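You operate a simulated robot arm through the tools that you are given. There is no shell and no other tool. Be economical: measure what you need, move in short steps, check, and stop when the job is done.

You are at the controls of a simulated robot arm. One attempt, no reset.

JOB
Brush the bread board clean, then stand the mint tea from the caddy on it.
Fine: crumb brush back, caddy shut. Set down upright: crumb brush, tea carton marked mint. Where these are worked on the way, their far stop is far enough and under half their travel is too little: lid of the tea caddy. What is to be rubbed or washed off counts as gone when no trace of it is left.

Only the result counts: the job must be done as asked and must still hold three seconds after the hand-in. Knocking over, shifting, dropping, spilling or breaking anything else fails it. Lids that push on must go on centred and level and be pressed home; caps that screw on are set level and turned clockwise until they are tight.

ROBOT AND FRAMES
A 7-joint arm with a two-finger parallel gripper, fixed in place. Base frame: the origin is at the foot of the arm, x ahead of it, y to its left, z up; the work surface is at about z = 0. Readings come in m, rad, newtons and seconds.
With the tool pointing down near the work surface it reaches from about 0.24 to 0.62 m from the base axis. Its first joint turns from -1.152 to 1.152 rad. Payload 2.6 kg.
The TCP is the grasp point between the finger pads, 0.03 m short of the fingertips. In the tool frame z runs along the fingers and y along their closing line. The gripper opens to 0.094 m. The fingers are 0.028 m wide and 0.01 m thick; the gripper's body (0.05 by 0.096 m) begins 0.055 m behind the TCP.
Orientation is that of the tool frame in the base frame, as a unit quaternion [w, x, y, z]. With the fingers straight down and closing along the base's y, the tool's x points along the base's -x, its y along +y and its z along -z.

CONTROLS
- The arm moves only by the tool nudge_tool. Its argument "targets" is a list of rows, each an object (a shift or turn left out is 0, a gripper value left out holds the last) with "translation": the shift along the base's x, y, z in mm, a list of three; "turn": the turn, a rotation vector about the base's x, y, z in degrees, a list of three; "fingers": the closure, from 0 (fully open) to 1 (shut). In form: [{"translation": [dx, dy, dz], "turn": [ax, ay, az], "fingers": fingers}, ...]. A call has 1 to 12 rows; each row is the pose to reach, as a shift and turn from the pose commanded when the call began. A row lasts 0.2 s, in which the tool goes at most 0.05 m and 0.15 rad; a call with a longer step from one row to the next is refused whole, and so is a gripper value outside its range. Where a pose cannot be reached the arm comes as near as it can. A force on the tool above 40 N (or 10 N above the force at the start of the call, whichever is more), or a blocked arm, ends the call early, and 0.2 s more pass. The fingers move at their own pace (about 0.072 m/s each) and stop on an object; they squeeze with about 22 N. The grip force told is the motor's: it shows also when the fingers shut on nothing. Time passes only in rows, and 0.2 s behind the last, so rows that repeat a pose let the fingers close. The reply holds the time, the measured pose of the TCP, the force on the tool along the base axes, the opening and the grip force, in the units named above and with some noise, with the torque about the TCP (base axes, N m) and any sound that the robot's microphone picked up, and new pictures: "show" is both (left out), scene, wrist or none.
- Cameras (640 x 400 px; columns grow to the right, rows downward): "scene" is fixed at [0.0294, 0.4284, 0.5841]; the picture's right is [-0.85, -0.53, 0.00], its down [-0.29, 0.47, -0.83] and it looks along [0.44, -0.71, -0.55] (base axes); focal length 278 px, centre (320, 200). "wrist" rides on the gripper at [0.076, 0.014, -0.102] in the tool frame; the picture's right is [-0.18, 0.98, 0.00], its down [-0.75, -0.14, -0.64] and it looks along [-0.63, -0.12, 0.77] (tool axes); focal length 243 px, centre (320, 200). There is no depth. A picture from a camera that has moved, and an enlarged one, comes with that camera's place and axes in the base frame and with its lens. The place of the scene camera against the robot may be out by one fixed shift of up to 0.025 m in any direction.
- zoom(camera, box): a new picture of the part [left, top, right, bottom] of that camera's present view, enlarged. It takes no simulated time.
- close_job(): hands the job in; it is judged then, once.

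Go step by step. Nothing tells you positions but the pictures and the camera data: compare them with the known pose of the tool, close in by small moves and look again before you grip or let go. The budget is 120 turns and 200 pictures, counting those below and the enlarged ones. Unless the task says otherwise, let go and move clear before handing in, and close with one line.

The tools are called as name(argument=value, ...) on one line, values as JSON. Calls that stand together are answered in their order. nudge_tool: Moves the arm, as the interface text tells. Its arguments: {"type":"object","properties":{"targets":{"type":"array","items":{"type":"object","properties":{"translation":{"type":"array","items":{"type":"number"}},"turn":{"type":"array","items":{"type":"number"}},"fingers":{"type":"number"}}}},"show":{"type":"string","enum":["both","scene","wrist","none"]}},"required":["targets"]} The other tools are called the same way: zoom (camera, box) takes an enlarged picture of a part of a camera's view; close_job () hands the job in.

At the start:

```text
t: 0.0
ee_pos: [0.3526, -0.1202, 0.3394]
tool_rot: [0.001, 0.001, 1.0, 0.0]
ft_force: [0.0, -1.1, 0.4]
wrist_torque: [-0.01, 0.01, 0.0]
width: 0.094
grip_force: 0.1
```

scene: 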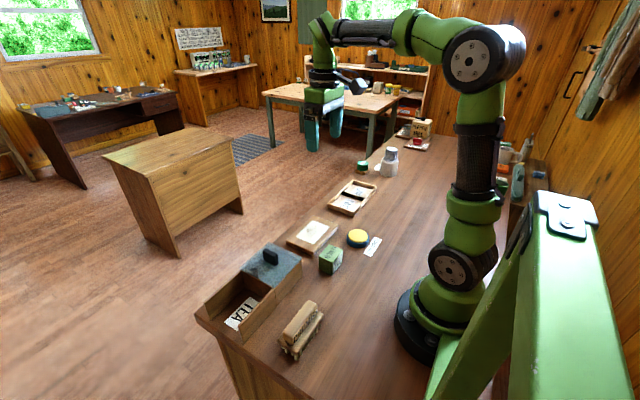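
wrist: 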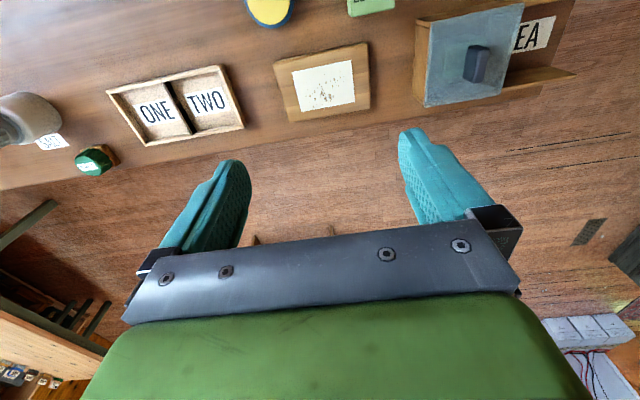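

I see a bench with a tea caddy (sliding grey lid), a brush on its stand, a bread board with crumbs, a green carton and other items. I'll zoom in for detail first.

zoom(camera="scene", box=[190, 210, 390, 370])

zoom(camera="wrist", box=[230, 0, 590, 130])

zoom(camera="scene", box=[320, 90, 560, 240])

```text
2.50 times, centred on (290, 290) of scene
camera zoom: at [0.0294, 0.4284, 0.5841], right [-0.85, -0.53, 0.0], down [-0.29, 0.47, -0.83], along [0.44, -0.71, -0.55], focal length 694 px, centre (395, -25)
```

zoom: 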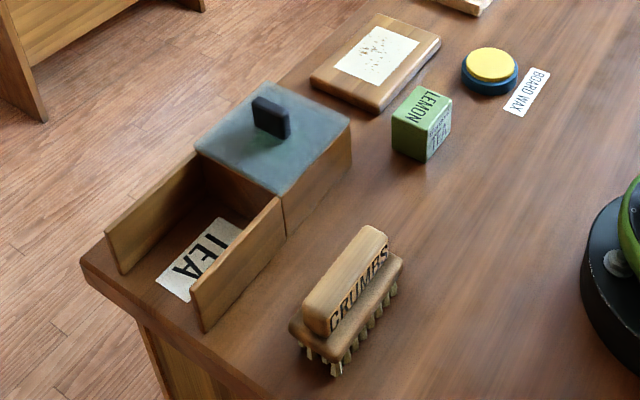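

```text
1.78 times, centred on (410, 65) of wrist
camera zoom: at [0.2773, -0.1064, 0.4404], right [0.18, 0.98, 0.0], down [0.75, -0.14, 0.64], along [0.63, -0.12, -0.77], focal length 431 px, centre (160, 440)
```

zoom: 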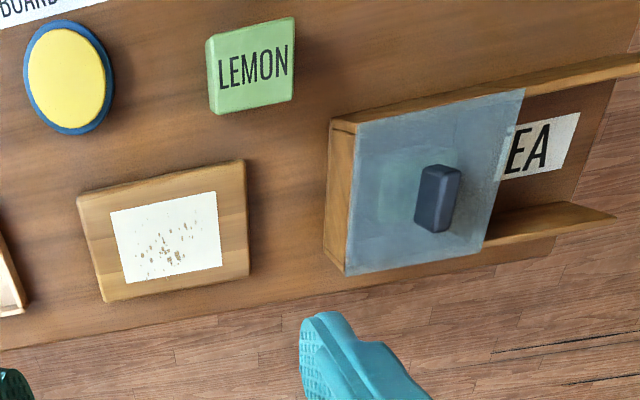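

```text
2.67 times, centred on (440, 165) of scene
camera zoom: at [0.0294, 0.4284, 0.5841], right [-0.85, -0.53, 0.0], down [-0.29, 0.47, -0.83], along [0.44, -0.71, -0.55], focal length 740 px, centre (0, 293)
```

zoom: 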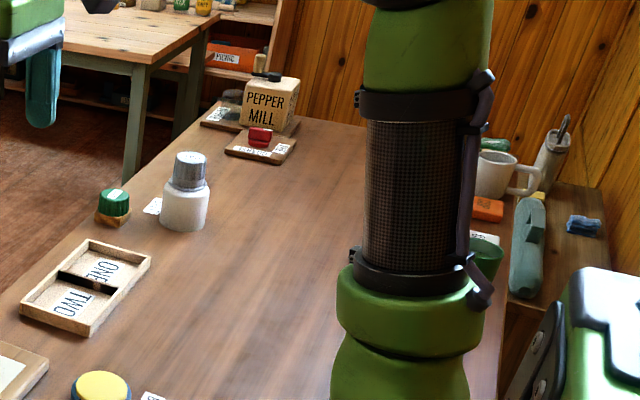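

The lid knob is near (0.38, 0.08, 0.09) and the board is around x 0.34–0.44, y -0.19 to -0.05. The brush is near (0.23, 0.17) and lies along y, so I'll go above it with the gripper turned 90°.

nudge_tool(targets=[{"translation": [-10, 20, 0], "turn": [0, 0, 8.2]}, {"translation": [-20, 45, 0], "turn": [0, 0, 16.4]}, {"translation": [-30, 70, 0], "turn": [0, 0, 24.6]}, {"translation": [-40, 95, 0], "turn": [0, 0, 32.8]}, {"translation": [-50, 120, 0], "turn": [0, 0, 41]}, {"translation": [-60, 145, 0], "turn": [0, 0, 49.2]}, {"translation": [-70, 170, -10], "turn": [0, 0, 57.4]}, {"translation": [-80, 195, -20], "turn": [0, 0, 65.6]}, {"translation": [-90, 215, -30], "turn": [0, 0, 73.8]}, {"translation": [-100, 235, -40], "turn": [0, 0, 82]}, {"translation": [-113, 250, -40], "turn": [0, 0, 90]}, {"translation": [-113, 250, -40], "turn": [0, 0, 90]}])

```text
t: 2.6
ee_pos: [0.2388, 0.1288, 0.2978]
tool_rot: [0.0, 0.708, -0.706, 0.0]
ft_force: [-0.3, 0.6, 1.3]
wrist_torque: [-0.01, 0.01, -0.01]
width: 0.094
grip_force: 0.0
camera wrist: at [0.2259, 0.0533, 0.4001], right [-0.98, 0.18, 0.0], down [0.14, 0.75, 0.64], along [0.12, 0.63, -0.77], focal length 243 px, centre (320, 200)
```

scene: 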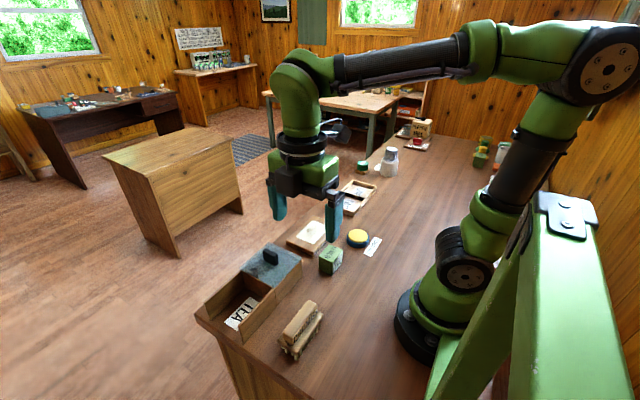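
wrist: 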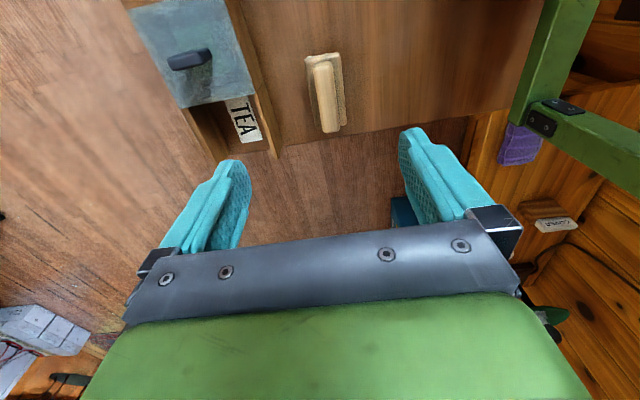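

zoom(camera="wrist", box=[120, 0, 400, 175])

zoom(camera="scene", box=[260, 290, 350, 370])

```text
2.29 times, centred on (260, 88) of wrist
camera zoom: at [0.2259, 0.0533, 0.4001], right [-0.98, 0.18, 0.0], down [0.14, 0.75, 0.64], along [0.12, 0.63, -0.77], focal length 555 px, centre (457, 457)
```

zoom: 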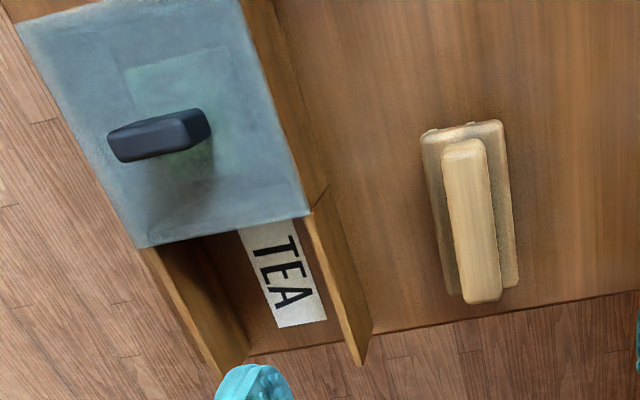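

```text
5.00 times, centred on (305, 330) of scene
camera zoom: at [0.0294, 0.4284, 0.5841], right [-0.85, -0.53, 0.0], down [-0.29, 0.47, -0.83], along [0.44, -0.71, -0.55], focal length 1388 px, centre (395, -450)
```

zoom: 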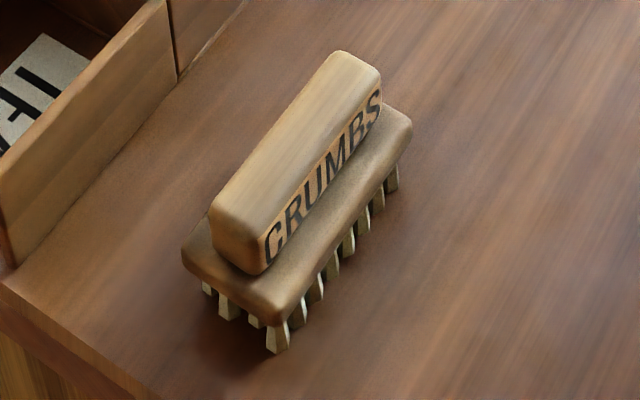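

The brush handle is about 25 mm wide, centred near (0.235, 0.160), with its top near z 0.055. I'll descend above it and look again.

nudge_tool(targets=[{"translation": [-4, 30, -40], "fingers": 0.4}, {"translation": [-4, 30, -80]}, {"translation": [-4, 30, -120]}, {"translation": [-4, 30, -150]}, {"translation": [-4, 30, -180]}, {"translation": [-4, 30, -180]}])

```text
refused: row 1 steps farther than a row can; nothing moved
```

nudge_tool(targets=[{"translation": [-4, 20, -30], "fingers": 0.4}, {"translation": [-4, 30, -70]}, {"translation": [-4, 30, -110]}, {"translation": [-4, 30, -150]}, {"translation": [-4, 30, -180]}, {"translation": [-4, 30, -180]}])

zoom(camera="scene", box=[240, 250, 400, 370])

```text
t: 4.0
ee_pos: [0.2359, 0.16, 0.1193]
tool_rot: [-0.001, -0.707, 0.707, 0.0]
ft_force: [-0.6, 0.1, 0.3]
wrist_torque: [-0.02, -0.03, 0.01]
width: 0.0564
grip_force: 0.0
camera wrist: at [0.2224, 0.0835, 0.2202], right [-0.98, 0.18, 0.0], down [0.14, 0.75, 0.64], along [0.12, 0.63, -0.77], focal length 243 px, centre (320, 200)
```

scene: 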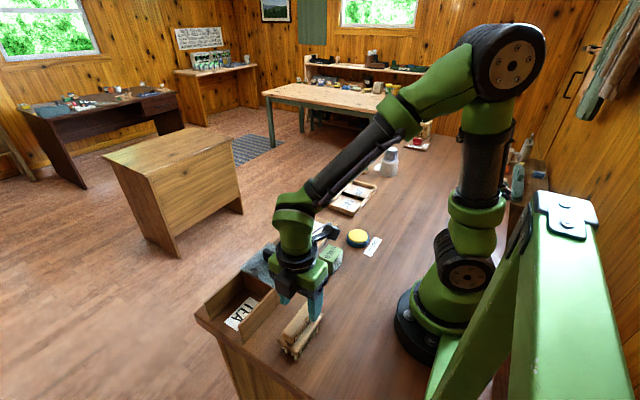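
wrist: 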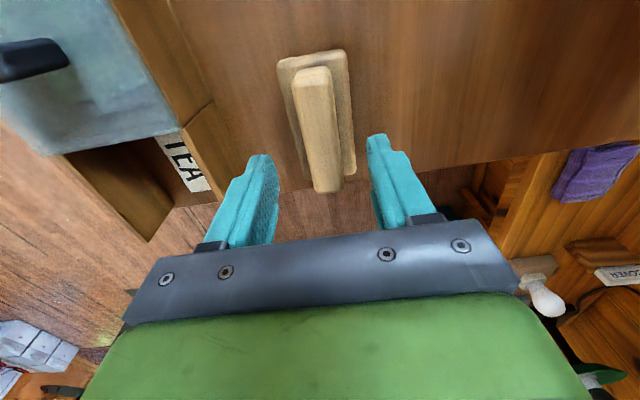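

```text
3.33 times, centred on (320, 310) of scene
camera zoom: at [0.0294, 0.4284, 0.5841], right [-0.85, -0.53, 0.0], down [-0.29, 0.47, -0.83], along [0.44, -0.71, -0.55], focal length 926 px, centre (320, -167)
```

zoom: 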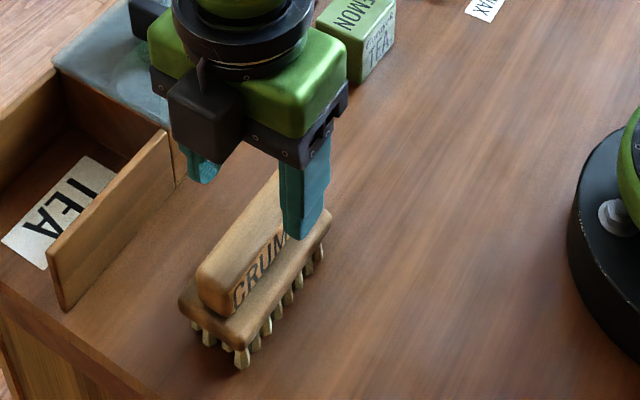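

The fingers straddle the handle well. I'll lower to just above the plate and look before gripping.

nudge_tool(targets=[{"translation": [0, 1, -25]}, {"translation": [0, 1, -42]}, {"translation": [0, 1, -48]}])

zoom(camera="scene", box=[260, 270, 350, 370])

```text
t: 4.8
ee_pos: [0.2359, 0.1612, 0.0703]
tool_rot: [0.001, -0.707, 0.708, 0.001]
ft_force: [0.1, -0.5, 0.2]
wrist_torque: [-0.03, 0.02, 0.02]
width: 0.0565
grip_force: 0.0
camera wrist: at [0.2222, 0.0849, 0.1719], right [-0.98, 0.18, 0.0], down [0.14, 0.75, 0.64], along [0.12, 0.63, -0.77], focal length 243 px, centre (320, 200)
```

scene: 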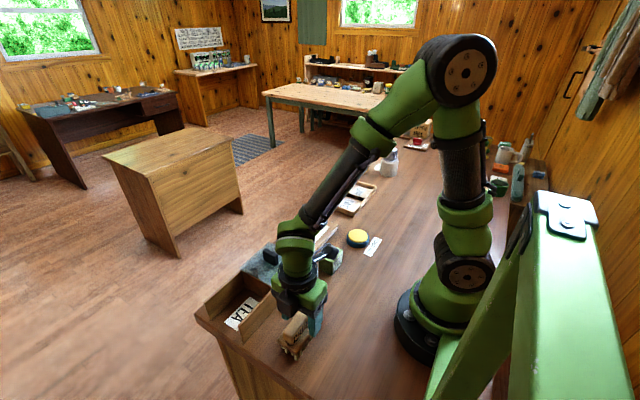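
wrist: 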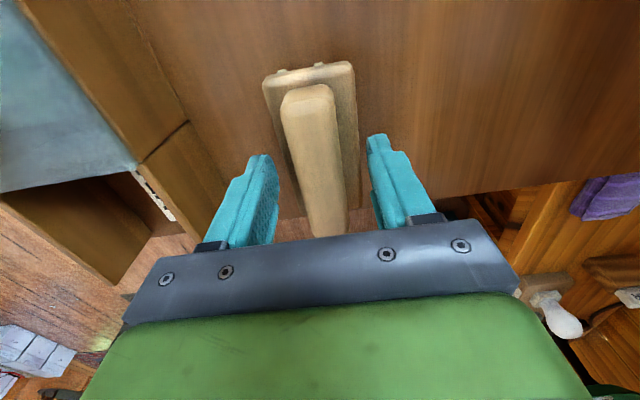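

```text
4.00 times, centred on (305, 320) of scene
camera zoom: at [0.0294, 0.4284, 0.5841], right [-0.85, -0.53, 0.0], down [-0.29, 0.47, -0.83], along [0.44, -0.71, -0.55], focal length 1111 px, centre (380, -280)
```

zoom: 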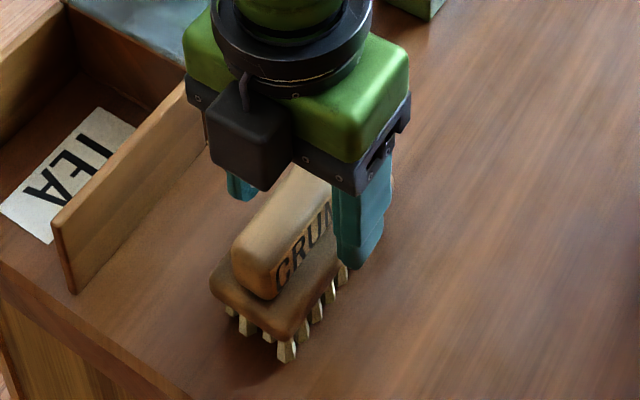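

The fingertips sit on either side of the handle above the plate level, so I'll close and check the grip.

nudge_tool(targets=[{"fingers": 1}, {"fingers": 1}, {"fingers": 1}, {"fingers": 1}])

zoom(camera="scene", box=[260, 270, 350, 370])

```text
t: 5.8
ee_pos: [0.2353, 0.1606, 0.0707]
tool_rot: [0.0, -0.707, 0.707, 0.0]
ft_force: [-0.2, 0.1, 0.5]
wrist_torque: [0.0, -0.01, 0.0]
width: 0.0295
grip_force: 22.0
camera wrist: at [0.2222, 0.0849, 0.1721], right [-0.98, 0.18, 0.0], down [0.14, 0.75, 0.64], along [0.12, 0.63, -0.77], focal length 243 px, centre (320, 200)
```

scene: 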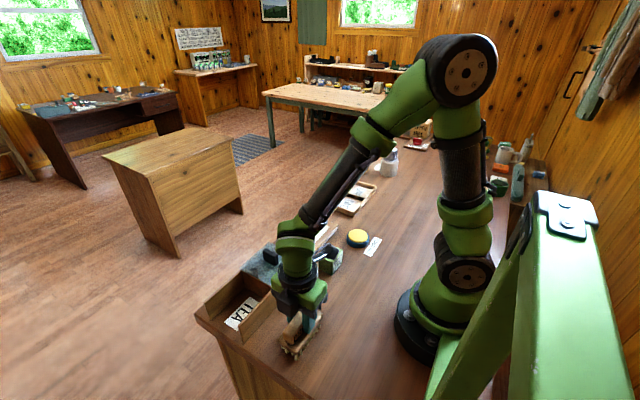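
wrist: 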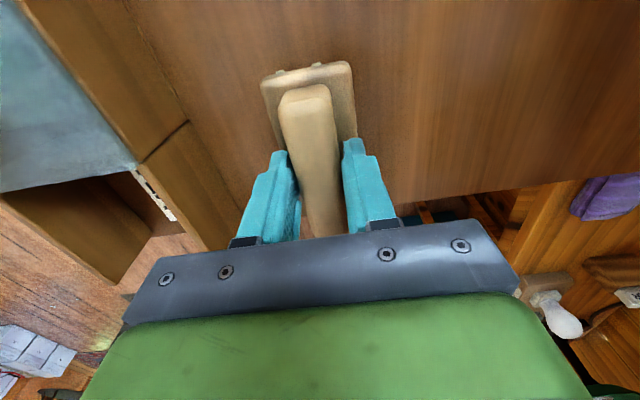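

```text
4.00 times, centred on (305, 320) of scene
camera zoom: at [0.0294, 0.4284, 0.5841], right [-0.85, -0.53, 0.0], down [-0.29, 0.47, -0.83], along [0.44, -0.71, -0.55], focal length 1111 px, centre (380, -280)
```

zoom: 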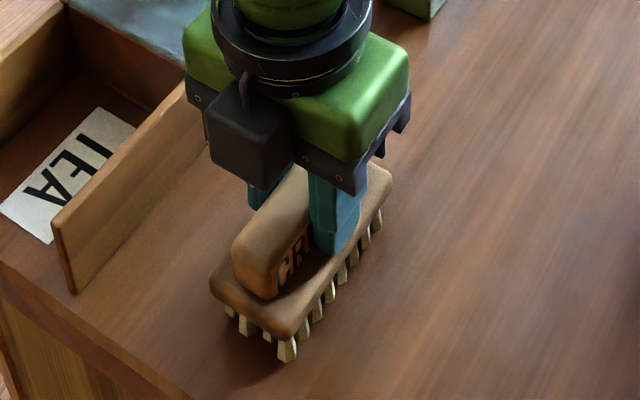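

The brush is held firmly (29.5 mm). I'll lift it high and carry it to above the board.

nudge_tool(targets=[{"translation": [0, 0, 40]}, {"translation": [0, 0, 85]}, {"translation": [0, 0, 130]}, {"translation": [19, -35, 130]}, {"translation": [38, -70, 130]}, {"translation": [58, -105, 130]}, {"translation": [77, -140, 130]}, {"translation": [96, -175, 130]}, {"translation": [115, -210, 130]}, {"translation": [134, -245, 130]}, {"translation": [152, -281, 130]}, {"translation": [152, -281, 130]}])

```text
t: 8.4
ee_pos: [0.3889, -0.1217, 0.2]
tool_rot: [0.0, 0.707, -0.707, 0.0]
ft_force: [0.3, -0.3, -1.0]
wrist_torque: [0.02, -0.01, 0.0]
width: 0.0257
grip_force: 21.3
camera wrist: at [0.3746, -0.1974, 0.3026], right [-0.98, 0.18, 0.0], down [0.14, 0.75, 0.64], along [0.12, 0.63, -0.77], focal length 243 px, centre (320, 200)
```

scene: 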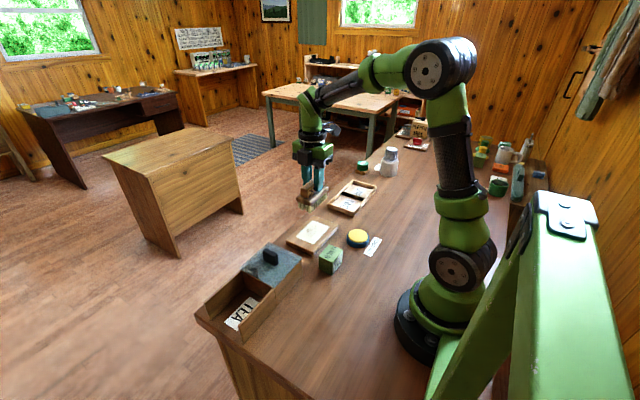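
wrist: 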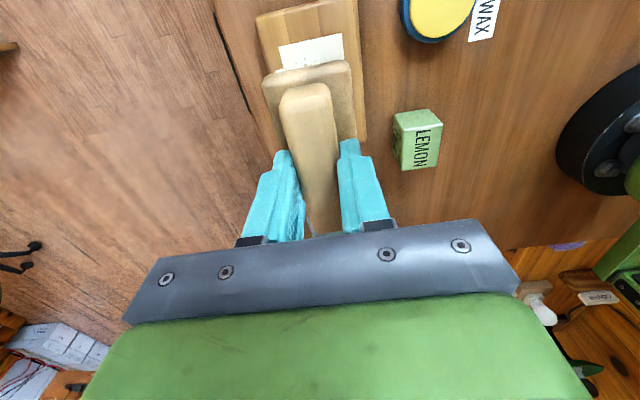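

The brush hovers over the board. I'll go down at the near side of the crumbs and watch the force for contact.

nudge_tool(targets=[{"translation": [-22, 0, -40]}, {"translation": [-22, 0, -80]}, {"translation": [-22, 0, -95]}, {"translation": [-22, 0, -100]}, {"translation": [-22, 0, -103]}, {"translation": [-22, 0, -103]}])

zoom(camera="scene", box=[270, 170, 390, 270])

```text
t: 9.8
ee_pos: [0.3649, -0.1216, 0.0974]
tool_rot: [0.001, -0.707, 0.707, 0.0]
ft_force: [-0.1, -1.0, -1.0]
wrist_torque: [0.01, 0.01, 0.01]
width: 0.0256
grip_force: 22.1
camera wrist: at [0.3519, -0.1968, 0.1993], right [-0.98, 0.18, 0.0], down [0.14, 0.75, 0.64], along [0.12, 0.63, -0.77], focal length 243 px, centre (320, 200)
```

scene: 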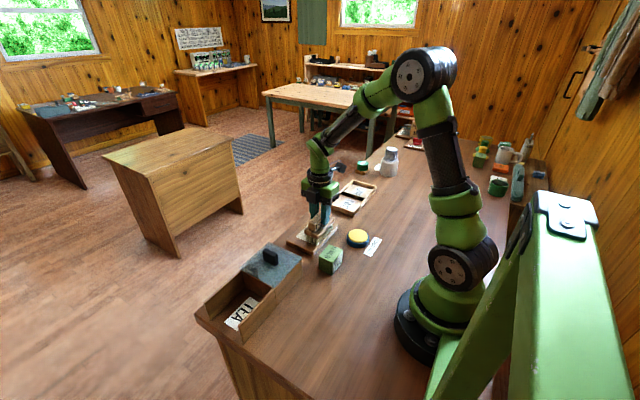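
wrist: 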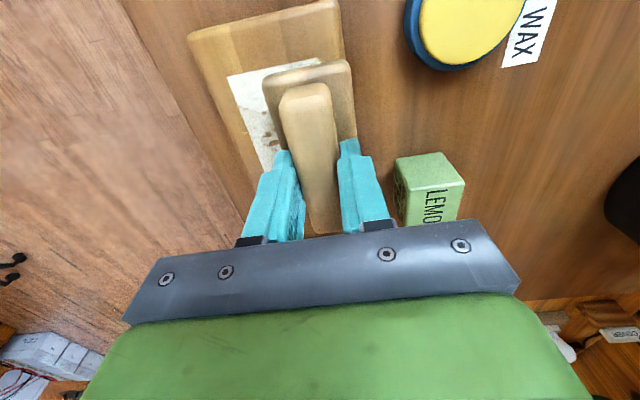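

```text
4.00 times, centred on (330, 220) of scene
camera zoom: at [0.0294, 0.4284, 0.5841], right [-0.85, -0.53, 0.0], down [-0.29, 0.47, -0.83], along [0.44, -0.71, -0.55], focal length 1111 px, centre (280, 120)
```

zoom: 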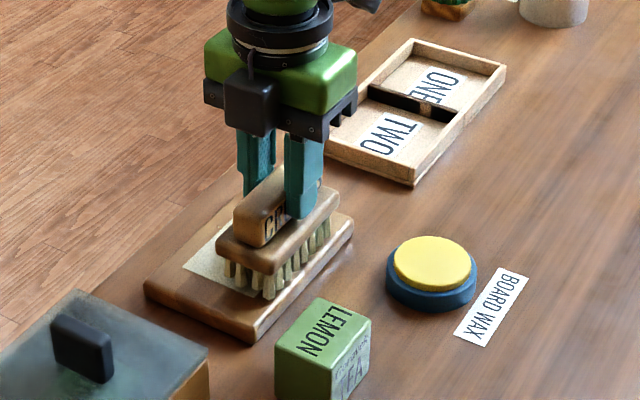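

The brush is just above the board. I'll make fine steps down to contact.

nudge_tool(targets=[{"translation": [0, 0, -2]}, {"translation": [0, 0, -4]}, {"translation": [0, 0, -6]}, {"translation": [0, 0, -6]}], show="none")

```text
t: 10.8
ee_pos: [0.3649, -0.1213, 0.0926]
tool_rot: [0.0, 0.708, -0.707, 0.001]
ft_force: [-2.8, -0.1, 8.1]
wrist_torque: [0.22, 0.19, 0.01]
width: 0.0255
grip_force: 22.3
```

Contact is made with about 8 N. I'll brush across in x over the crumb patch at light pressure.

nudge_tool(targets=[{"translation": [8, 0, 0]}, {"translation": [16, 0, 0]}, {"translation": [24, 0, 0]}, {"translation": [32, 0, 0]}, {"translation": [40, 0, 0]}, {"translation": [48, 0, 0]}, {"translation": [40, 0, 0]}, {"translation": [30, 0, 0]}, {"translation": [20, 0, 0]}, {"translation": [10, 0, 0]}, {"translation": [0, 0, 0]}])

zoom(camera="scene", box=[270, 170, 390, 270])

zoom(camera="wrist", box=[160, 0, 400, 180])

```text
t: 13.2
ee_pos: [0.3655, -0.1213, 0.0924]
tool_rot: [0.001, -0.707, 0.708, -0.001]
ft_force: [3.2, -1.1, 7.0]
wrist_torque: [0.04, -0.12, 0.01]
width: 0.0254
grip_force: 21.9
camera wrist: at [0.3525, -0.1969, 0.1938], right [-0.98, 0.18, 0.0], down [0.14, 0.75, 0.64], along [0.12, 0.63, -0.77], focal length 243 px, centre (320, 200)
```

scene: 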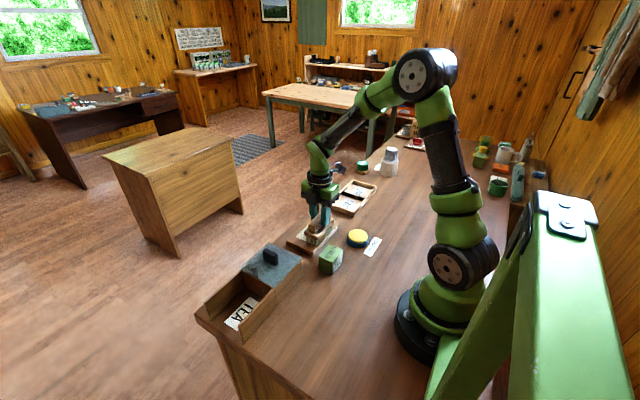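
wrist: 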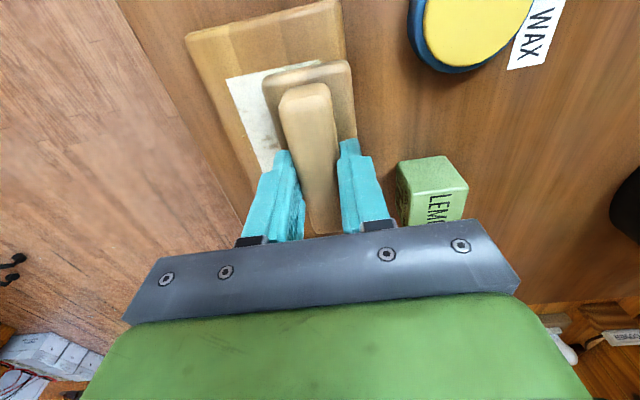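

```text
4.00 times, centred on (330, 220) of scene
camera zoom: at [0.0294, 0.4284, 0.5841], right [-0.85, -0.53, 0.0], down [-0.29, 0.47, -0.83], along [0.44, -0.71, -0.55], focal length 1111 px, centre (280, 120)
```

zoom: 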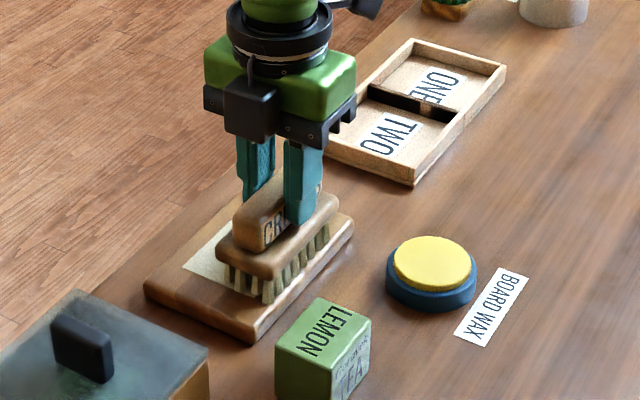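

```text
2.22 times, centred on (280, 90) of wrist
camera zoom: at [0.3525, -0.1969, 0.1938], right [-0.98, 0.18, 0.0], down [0.14, 0.75, 0.64], along [0.12, 0.63, -0.77], focal length 539 px, centre (409, 444)
```

zoom: 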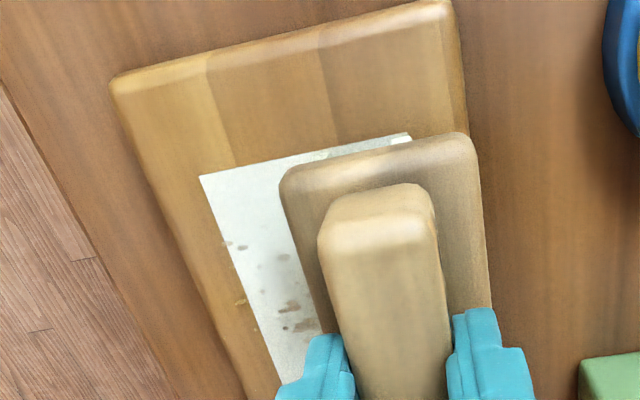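

Crumbs are fading and the board hasn't moved. I'll do more strokes, reaching further out in x.

nudge_tool(targets=[{"translation": [15, 0, 0]}, {"translation": [30, 0, 0]}, {"translation": [45, 0, 0]}, {"translation": [58, 0, 0]}, {"translation": [45, 0, 0]}, {"translation": [32, 0, 0]}, {"translation": [45, 0, 0]}, {"translation": [58, 0, 0]}, {"translation": [45, 0, 0]}, {"translation": [30, 0, 0]}, {"translation": [15, 0, 0]}, {"translation": [0, 0, 0]}], show="none")

nudge_tool(targets=[{"translation": [15, -12, 0]}, {"translation": [30, -12, 0]}, {"translation": [45, -12, 0]}, {"translation": [58, -12, 0]}, {"translation": [45, -12, 0]}, {"translation": [30, -12, 0]}, {"translation": [15, 10, 0]}, {"translation": [30, 10, 0]}, {"translation": [45, 10, 0]}, {"translation": [58, 10, 0]}, {"translation": [40, 10, 0]}, {"translation": [20, 0, 0]}], show="none")

nudge_tool(targets=[{"translation": [0, 0, 30]}, {"translation": [0, 0, 70]}, {"translation": [0, 40, 100]}, {"translation": [0, 80, 100]}, {"translation": [0, 120, 100]}, {"translation": [0, 120, 100]}])

zoom(camera="scene", box=[270, 190, 360, 270])

```text
t: 15.8
ee_pos: [0.3646, -0.1214, 0.0922]
tool_rot: [0.001, 0.707, -0.707, 0.0]
ft_force: [-0.1, -0.5, -0.6]
wrist_torque: [-0.01, -0.03, 0.01]
width: 0.0253
grip_force: 22.0
```

```text
t: 18.4
ee_pos: [0.3853, -0.121, 0.0925]
tool_rot: [0.002, -0.707, 0.708, 0.0]
ft_force: [1.7, 1.3, 1.8]
wrist_torque: [0.11, 0.0, -0.02]
width: 0.0253
grip_force: 22.0
```

```text
t: 19.8
ee_pos: [0.3844, 0.0012, 0.1913]
tool_rot: [0.0, -0.707, 0.707, 0.0]
ft_force: [0.0, -1.0, -1.1]
wrist_torque: [0.01, 0.03, -0.03]
width: 0.0254
grip_force: 22.0
camera wrist: at [0.3716, -0.0759, 0.2931], right [-0.98, 0.18, 0.0], down [0.14, 0.75, 0.64], along [0.12, 0.63, -0.77], focal length 243 px, centre (320, 200)
```

scene: 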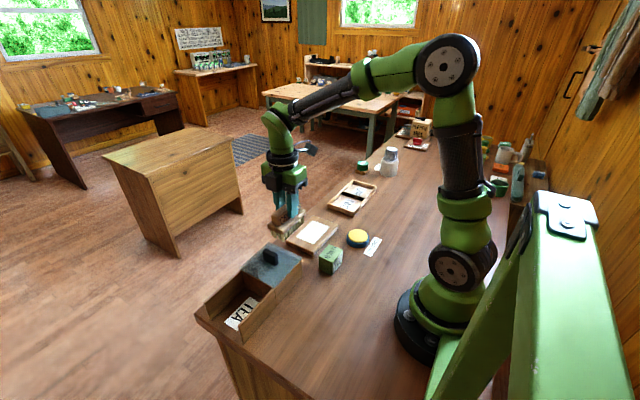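
wrist: 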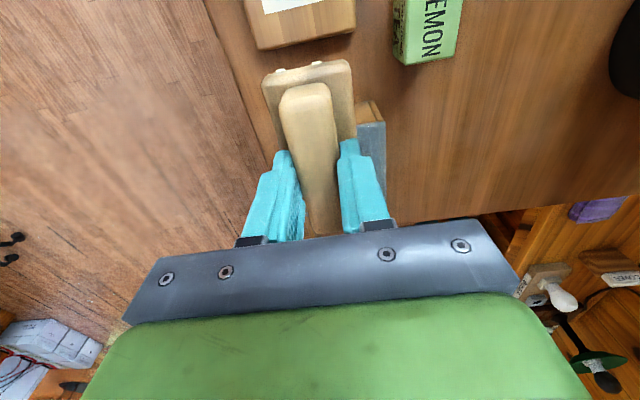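

```text
5.00 times, centred on (315, 230) of scene
camera zoom: at [0.0294, 0.4284, 0.5841], right [-0.85, -0.53, 0.0], down [-0.29, 0.47, -0.83], along [0.44, -0.71, -0.55], focal length 1388 px, centre (345, 50)
```

zoom: 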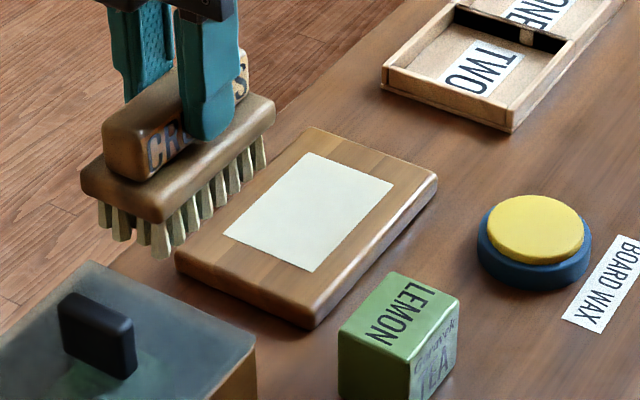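

The paper looks clean from the scene camera. I'll verify with the wrist camera from the side.

nudge_tool(targets=[{"translation": [-23, -28, 10]}, {"translation": [-46, -56, 20]}, {"translation": [-69, -84, 20]}, {"translation": [-92, -112, 20]}, {"translation": [-114, -140, 20]}, {"translation": [-114, -140, 20]}], show="wrist")

zoom(camera="wrist", box=[130, 0, 330, 150])

```text
t: 21.2
ee_pos: [0.2697, -0.1418, 0.2112]
tool_rot: [-0.001, 0.707, -0.707, 0.0]
ft_force: [1.0, -1.2, -0.6]
wrist_torque: [0.02, 0.0, 0.01]
width: 0.0256
grip_force: 22.2
camera wrist: at [0.2569, -0.2172, 0.3132], right [-0.98, 0.18, 0.0], down [0.14, 0.75, 0.64], along [0.12, 0.63, -0.77], focal length 243 px, centre (320, 200)
```

wrist: 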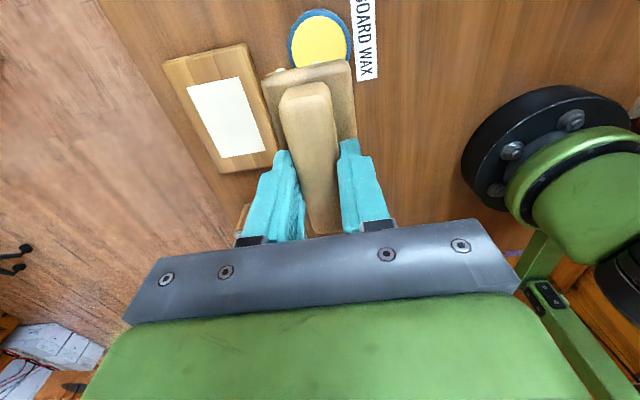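

```text
2.67 times, centred on (230, 75) of wrist
camera zoom: at [0.2569, -0.2172, 0.3132], right [-0.98, 0.18, 0.0], down [0.14, 0.75, 0.64], along [0.12, 0.63, -0.77], focal length 647 px, centre (560, 533)
```

zoom: 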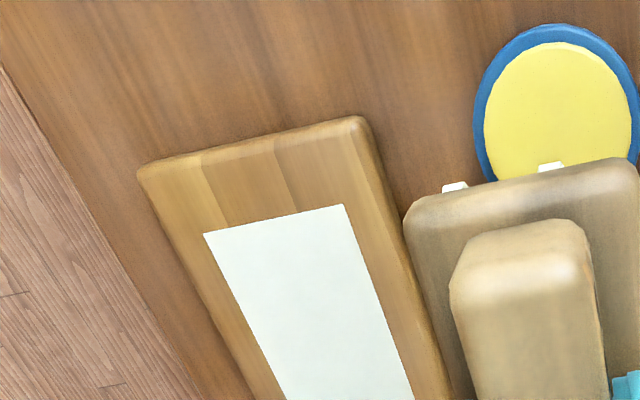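

The board is spotless. Now I'll carry the brush back over its original spot.

nudge_tool(targets=[{"translation": [10, 36, 0]}, {"translation": [25, 75, 0]}, {"translation": [35, 114, 0]}, {"translation": [35, 155, 0]}, {"translation": [20, 194, 0]}, {"translation": [0, 230, 0]}, {"translation": [-20, 265, 0]}, {"translation": [-36, 301, 0]}, {"translation": [-36, 301, -40]}, {"translation": [-36, 301, -80]}, {"translation": [-36, 301, -120]}, {"translation": [-36, 301, -120]}])

zoom(camera="scene", box=[260, 270, 350, 370])

```text
t: 23.8
ee_pos: [0.2356, 0.1593, 0.0913]
tool_rot: [0.0, 0.708, -0.707, -0.001]
ft_force: [-0.2, 0.1, -1.6]
wrist_torque: [-0.01, -0.03, 0.04]
width: 0.0252
grip_force: 21.9
camera wrist: at [0.2223, 0.0839, 0.193], right [-0.98, 0.18, 0.0], down [0.14, 0.75, 0.64], along [0.12, 0.63, -0.77], focal length 243 px, centre (320, 200)
```

scene: 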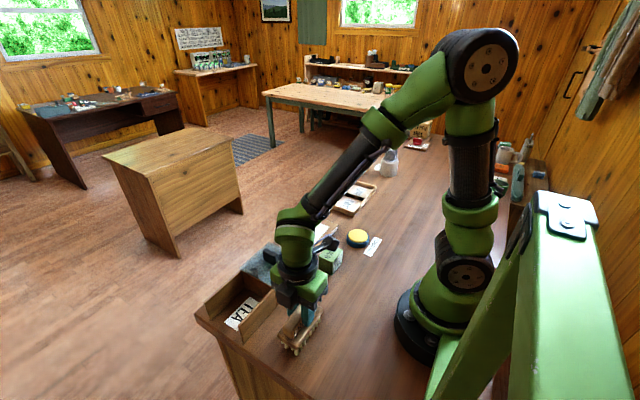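
wrist: 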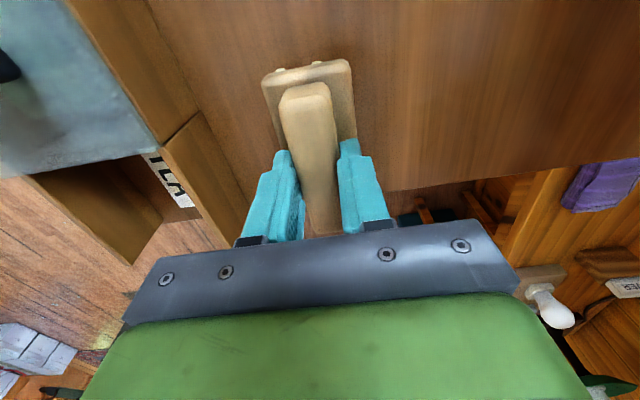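

```text
4.00 times, centred on (305, 320) of scene
camera zoom: at [0.0294, 0.4284, 0.5841], right [-0.85, -0.53, 0.0], down [-0.29, 0.47, -0.83], along [0.44, -0.71, -0.55], focal length 1111 px, centre (380, -280)
```

zoom: 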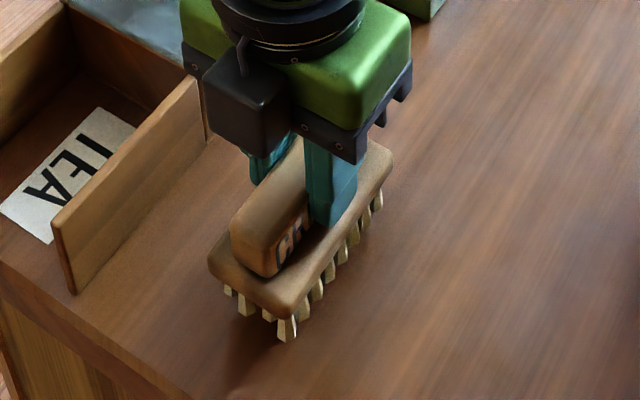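

Over its place and 20 mm up, I'll lower gently to contact.

nudge_tool(targets=[{"translation": [0, 1, -12]}, {"translation": [0, 1, -17]}, {"translation": [0, 1, -20]}, {"translation": [0, 1, -21]}, {"translation": [0, 1, -21]}], show="none")

```text
t: 24.7
ee_pos: [0.2366, 0.1609, 0.073]
tool_rot: [0.001, -0.707, 0.708, -0.001]
ft_force: [-2.3, -2.4, 7.5]
wrist_torque: [0.11, 0.14, 0.12]
width: 0.0259
grip_force: 22.9
stopped in row 4: the force on the tool passed its limit at 45 N (the readings are from after the stop); the commanded pose is now the measured one
```

Contact came slightly early, so I'll look before releasing.

zoom(camera="scene", box=[260, 270, 350, 370])

zoom(camera="wrist", box=[160, 20, 400, 240])

```text
4.00 times, centred on (305, 320) of scene
camera zoom: at [0.0294, 0.4284, 0.5841], right [-0.85, -0.53, 0.0], down [-0.29, 0.47, -0.83], along [0.44, -0.71, -0.55], focal length 1111 px, centre (380, -280)
```

zoom: 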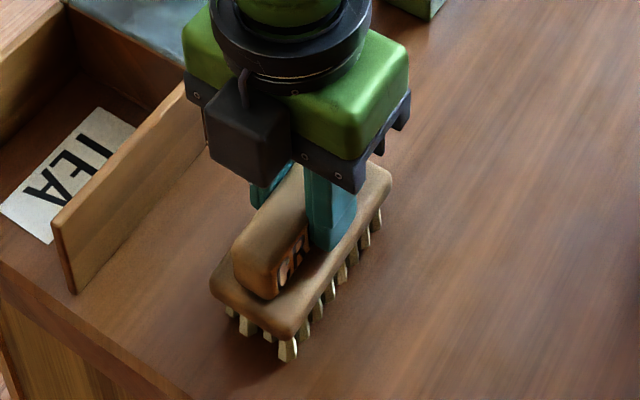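

```text
1.82 times, centred on (280, 130) of wrist
camera zoom: at [0.222, 0.0852, 0.1743], right [-0.98, 0.19, 0.0], down [0.14, 0.75, 0.64], along [0.12, 0.63, -0.77], focal length 441 px, centre (393, 327)
```

zoom: 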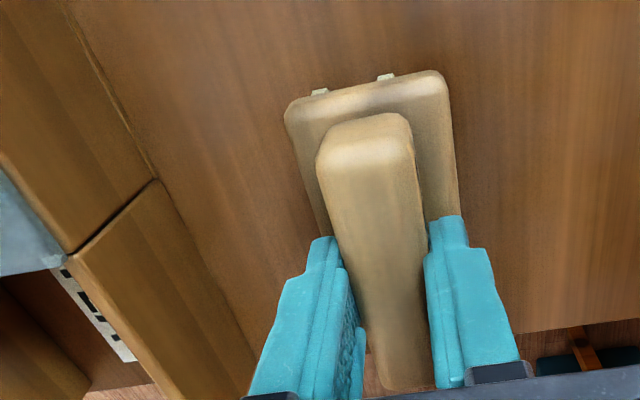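

The brush is standing on the table where it was. I'll release and rise straight up.

nudge_tool(targets=[{"fingers": 0.4}, {"fingers": 0.4}, {"fingers": 0.4}, {"translation": [0, 0, 20]}, {"translation": [0, 0, 60]}, {"translation": [0, 0, 100]}, {"translation": [0, 0, 140]}, {"translation": [0, 0, 140]}])

zoom(camera="scene", box=[260, 270, 350, 370])

```text
t: 26.5
ee_pos: [0.2368, 0.1607, 0.2107]
tool_rot: [0.001, -0.706, 0.708, 0.0]
ft_force: [-0.9, 0.4, 0.6]
wrist_torque: [0.0, -0.01, 0.0]
width: 0.0566
grip_force: 0.0
camera wrist: at [0.2222, 0.0843, 0.3137], right [-0.98, 0.18, 0.0], down [0.14, 0.75, 0.64], along [0.12, 0.63, -0.77], focal length 243 px, centre (320, 200)
```

scene: 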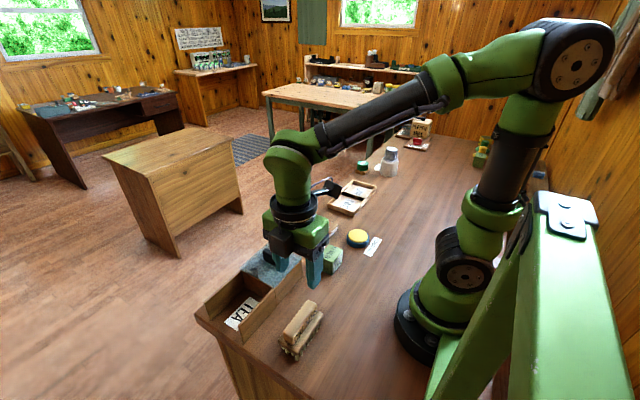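
wrist: 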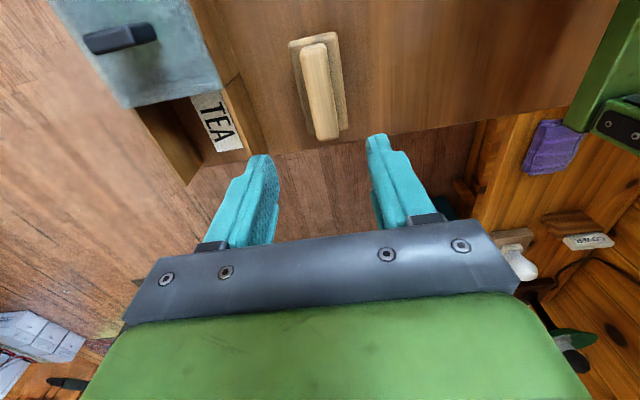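

```text
4.00 times, centred on (305, 320) of scene
camera zoom: at [0.0294, 0.4284, 0.5841], right [-0.85, -0.53, 0.0], down [-0.29, 0.47, -0.83], along [0.44, -0.71, -0.55], focal length 1111 px, centre (380, -280)
```

zoom: 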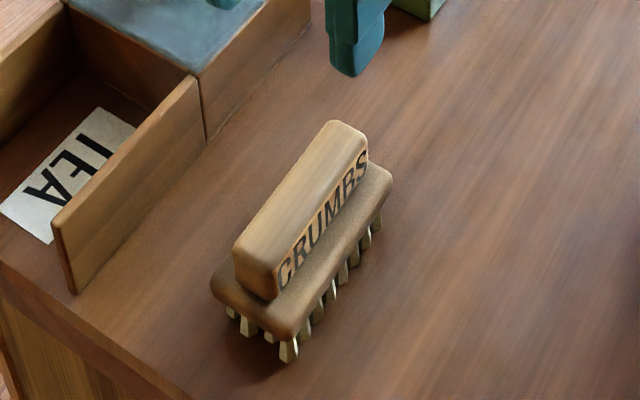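

The brush is back, upright. Next I'll go above the caddy knob with the fingers closing along y.

nudge_tool(targets=[{"translation": [0, 0, 20], "turn": [0, 0, -8.2], "fingers": 0.3}, {"translation": [10, -8, 50], "turn": [0, 0, -16.4]}, {"translation": [30, -16, 60], "turn": [0, 0, -24.6]}, {"translation": [45, -24, 60], "turn": [0, 0, -32.8]}, {"translation": [60, -32, 60], "turn": [0, 0, -41]}, {"translation": [75, -40, 60], "turn": [0, 0, -49.2]}, {"translation": [90, -50, 60], "turn": [0, 0, -57.4]}, {"translation": [105, -60, 60], "turn": [0, 0, -65.6]}, {"translation": [120, -70, 60], "turn": [0, 0, -73.8]}, {"translation": [135, -80, 60], "turn": [0, 0, -82]}, {"translation": [142, -83, 60], "turn": [0, 0, -90]}, {"translation": [142, -83, 60], "turn": [0, 0, -90]}])

zoom(camera="wrist", box=[160, 0, 480, 200])

zoom(camera="scene", box=[190, 220, 310, 340])

```text
t: 29.1
ee_pos: [0.3767, 0.0778, 0.2738]
tool_rot: [0.001, 0.002, 1.0, 0.0]
ft_force: [0.6, 0.0, 0.4]
wrist_torque: [-0.02, -0.02, 0.0]
width: 0.0658
grip_force: 0.2
camera wrist: at [0.3022, 0.0926, 0.3747], right [0.19, 0.98, 0.0], down [0.75, -0.14, 0.64], along [0.63, -0.12, -0.77], focal length 243 px, centre (320, 200)
```

scene: 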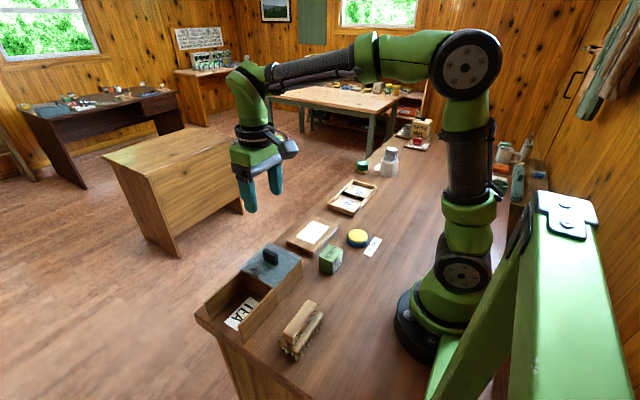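
wrist: 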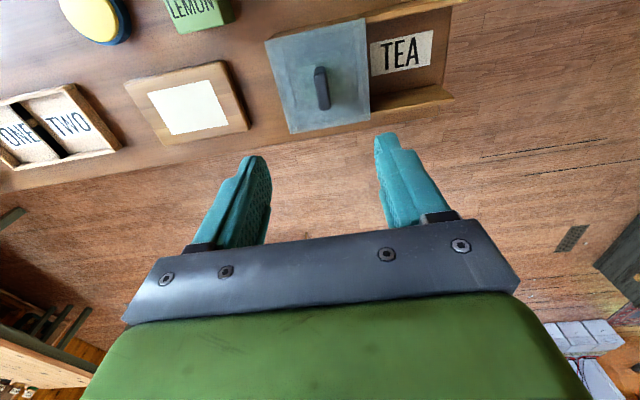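

```text
2.00 times, centred on (320, 100) of wrist
camera zoom: at [0.3022, 0.0926, 0.3747], right [0.19, 0.98, 0.0], down [0.75, -0.14, 0.64], along [0.63, -0.12, -0.77], focal length 485 px, centre (320, 400)
```

zoom: 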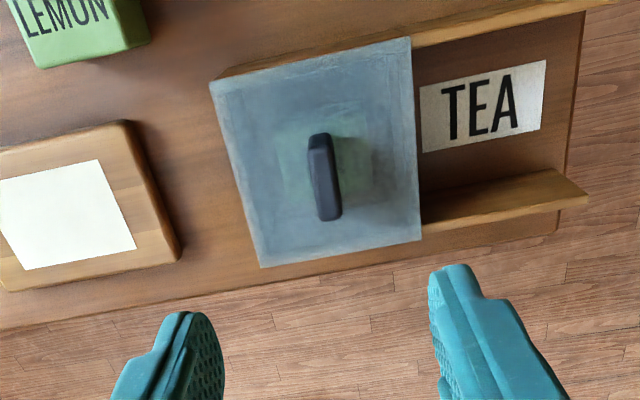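

```text
3.33 times, centred on (250, 280) of scene
camera zoom: at [0.0294, 0.4284, 0.5841], right [-0.85, -0.53, 0.0], down [-0.29, 0.47, -0.83], along [0.44, -0.71, -0.55], focal length 926 px, centre (553, -67)
```

zoom: 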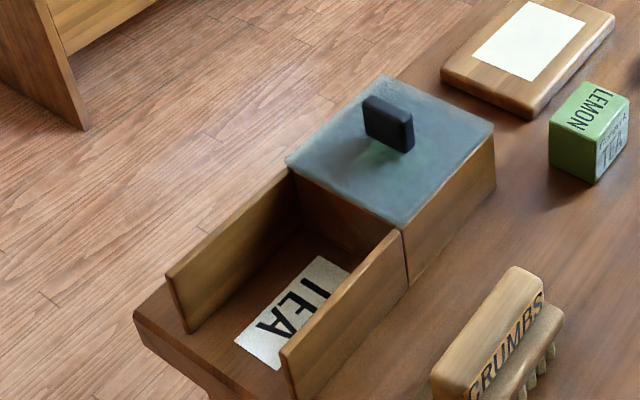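

Knob centre is near (0.379, 0.080), spanning z 0.06–0.09. I'll descend above it and look again.

nudge_tool(targets=[{"translation": [2, 2, -45]}, {"translation": [2, 2, -90]}, {"translation": [2, 2, -130]}, {"translation": [2, 2, -145]}, {"translation": [2, 2, -145]}], show="wrist")

zoom(camera="scene", box=[190, 200, 310, 320])

```text
t: 30.3
ee_pos: [0.3804, 0.0801, 0.1274]
tool_rot: [-0.001, 0.001, 1.0, -0.002]
ft_force: [-0.3, -0.3, 0.2]
wrist_torque: [0.01, 0.0, 0.03]
width: 0.0658
grip_force: 0.1
camera wrist: at [0.3052, 0.0947, 0.229], right [0.19, 0.98, 0.0], down [0.75, -0.14, 0.64], along [0.63, -0.12, -0.77], focal length 243 px, centre (320, 200)
```

wrist: 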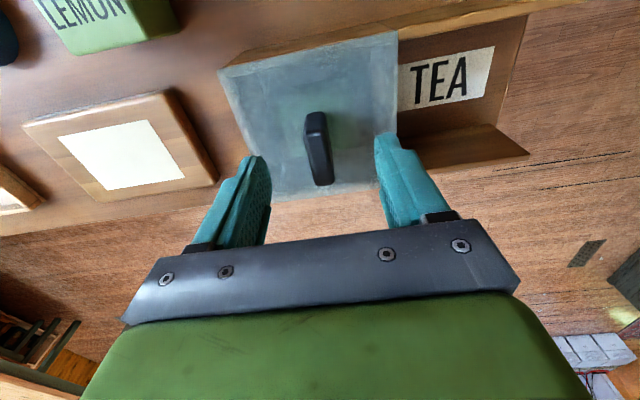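

```text
3.33 times, centred on (250, 260) of scene
camera zoom: at [0.0294, 0.4284, 0.5841], right [-0.85, -0.53, 0.0], down [-0.29, 0.47, -0.83], along [0.44, -0.71, -0.55], focal length 926 px, centre (553, 0)
```

zoom: 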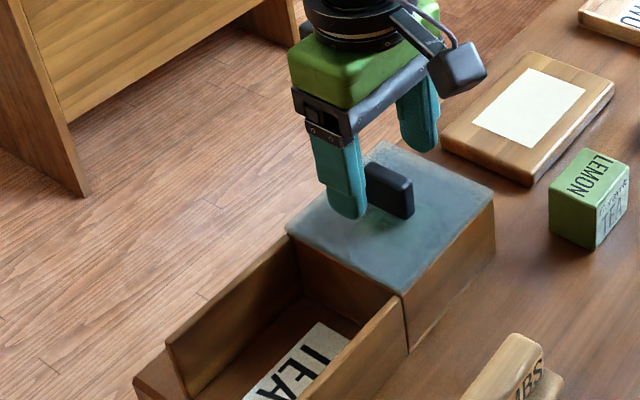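

The knob is centred between the fingers. I'll lower and close on it.

nudge_tool(targets=[{"translation": [0, 0, -15]}, {"translation": [0, 0, -25]}, {"translation": [0, 0, -28]}, {"translation": [0, 0, -28], "fingers": 1}, {"translation": [0, 0, -28], "fingers": 1}, {"translation": [0, 0, -28], "fingers": 1}, {"translation": [0, 0, -28], "fingers": 1}, {"translation": [0, 0, -28], "fingers": 1}], show="wrist")

zoom(camera="scene", box=[190, 200, 310, 320])

```text
t: 32.1
ee_pos: [0.3798, 0.0802, 0.1002]
tool_rot: [0.0, 0.0, 1.0, -0.001]
ft_force: [-0.5, -0.1, -2.6]
wrist_torque: [0.01, -0.1, 0.06]
width: 0.018
grip_force: 44.5
camera wrist: at [0.3046, 0.0948, 0.201], right [0.18, 0.98, 0.0], down [0.75, -0.14, 0.64], along [0.63, -0.12, -0.77], focal length 243 px, centre (320, 200)
```

wrist: 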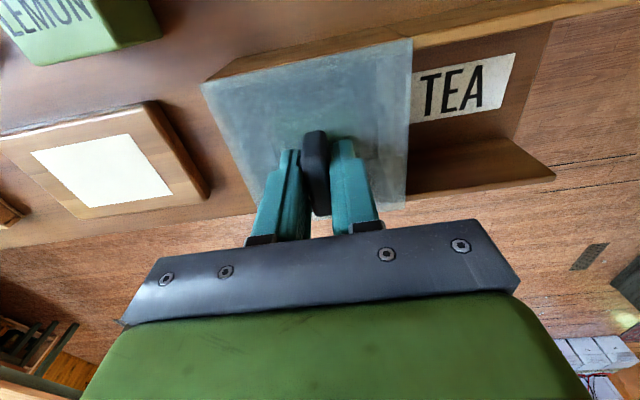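

```text
3.33 times, centred on (250, 260) of scene
camera zoom: at [0.0294, 0.4284, 0.5841], right [-0.85, -0.53, 0.0], down [-0.29, 0.47, -0.83], along [0.44, -0.71, -0.55], focal length 926 px, centre (553, 0)
```

zoom: 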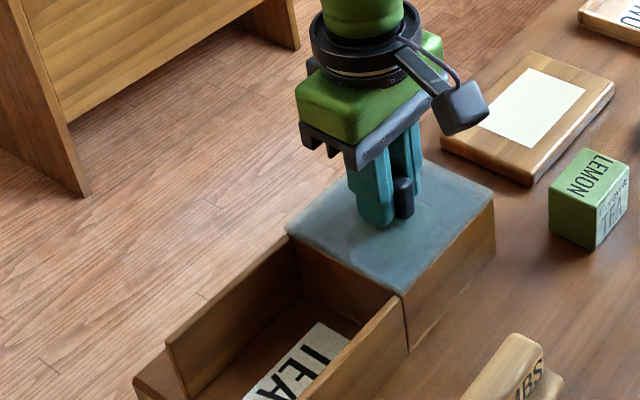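

The knob is gripped. I'll slide the lid toward +y along its runners in small steps.

nudge_tool(targets=[{"translation": [0, 5, 0]}, {"translation": [0, 12, 0]}, {"translation": [0, 20, 0]}, {"translation": [0, 30, 0]}, {"translation": [0, 40, 0]}, {"translation": [0, 40, 0]}], show="wrist")

```text
t: 33.5
ee_pos: [0.3798, 0.1209, 0.0982]
tool_rot: [0.0, 0.0, 1.0, -0.001]
ft_force: [-6.7, 0.0, 2.1]
wrist_torque: [-0.03, 0.42, 0.03]
width: 0.018
grip_force: 44.5
camera wrist: at [0.3046, 0.1347, 0.201], right [0.19, 0.98, 0.0], down [0.75, -0.14, 0.64], along [0.63, -0.12, -0.77], focal length 243 px, centre (320, 200)
```

wrist: 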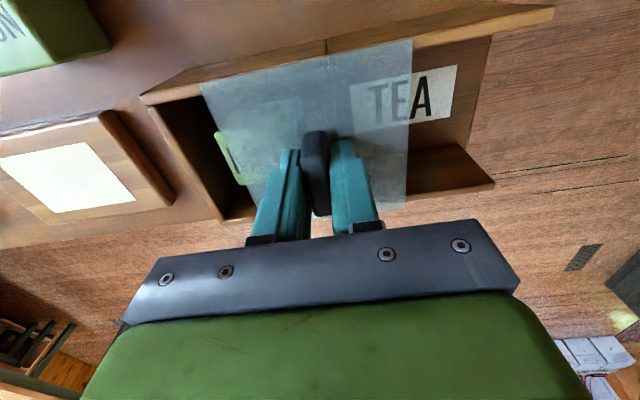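

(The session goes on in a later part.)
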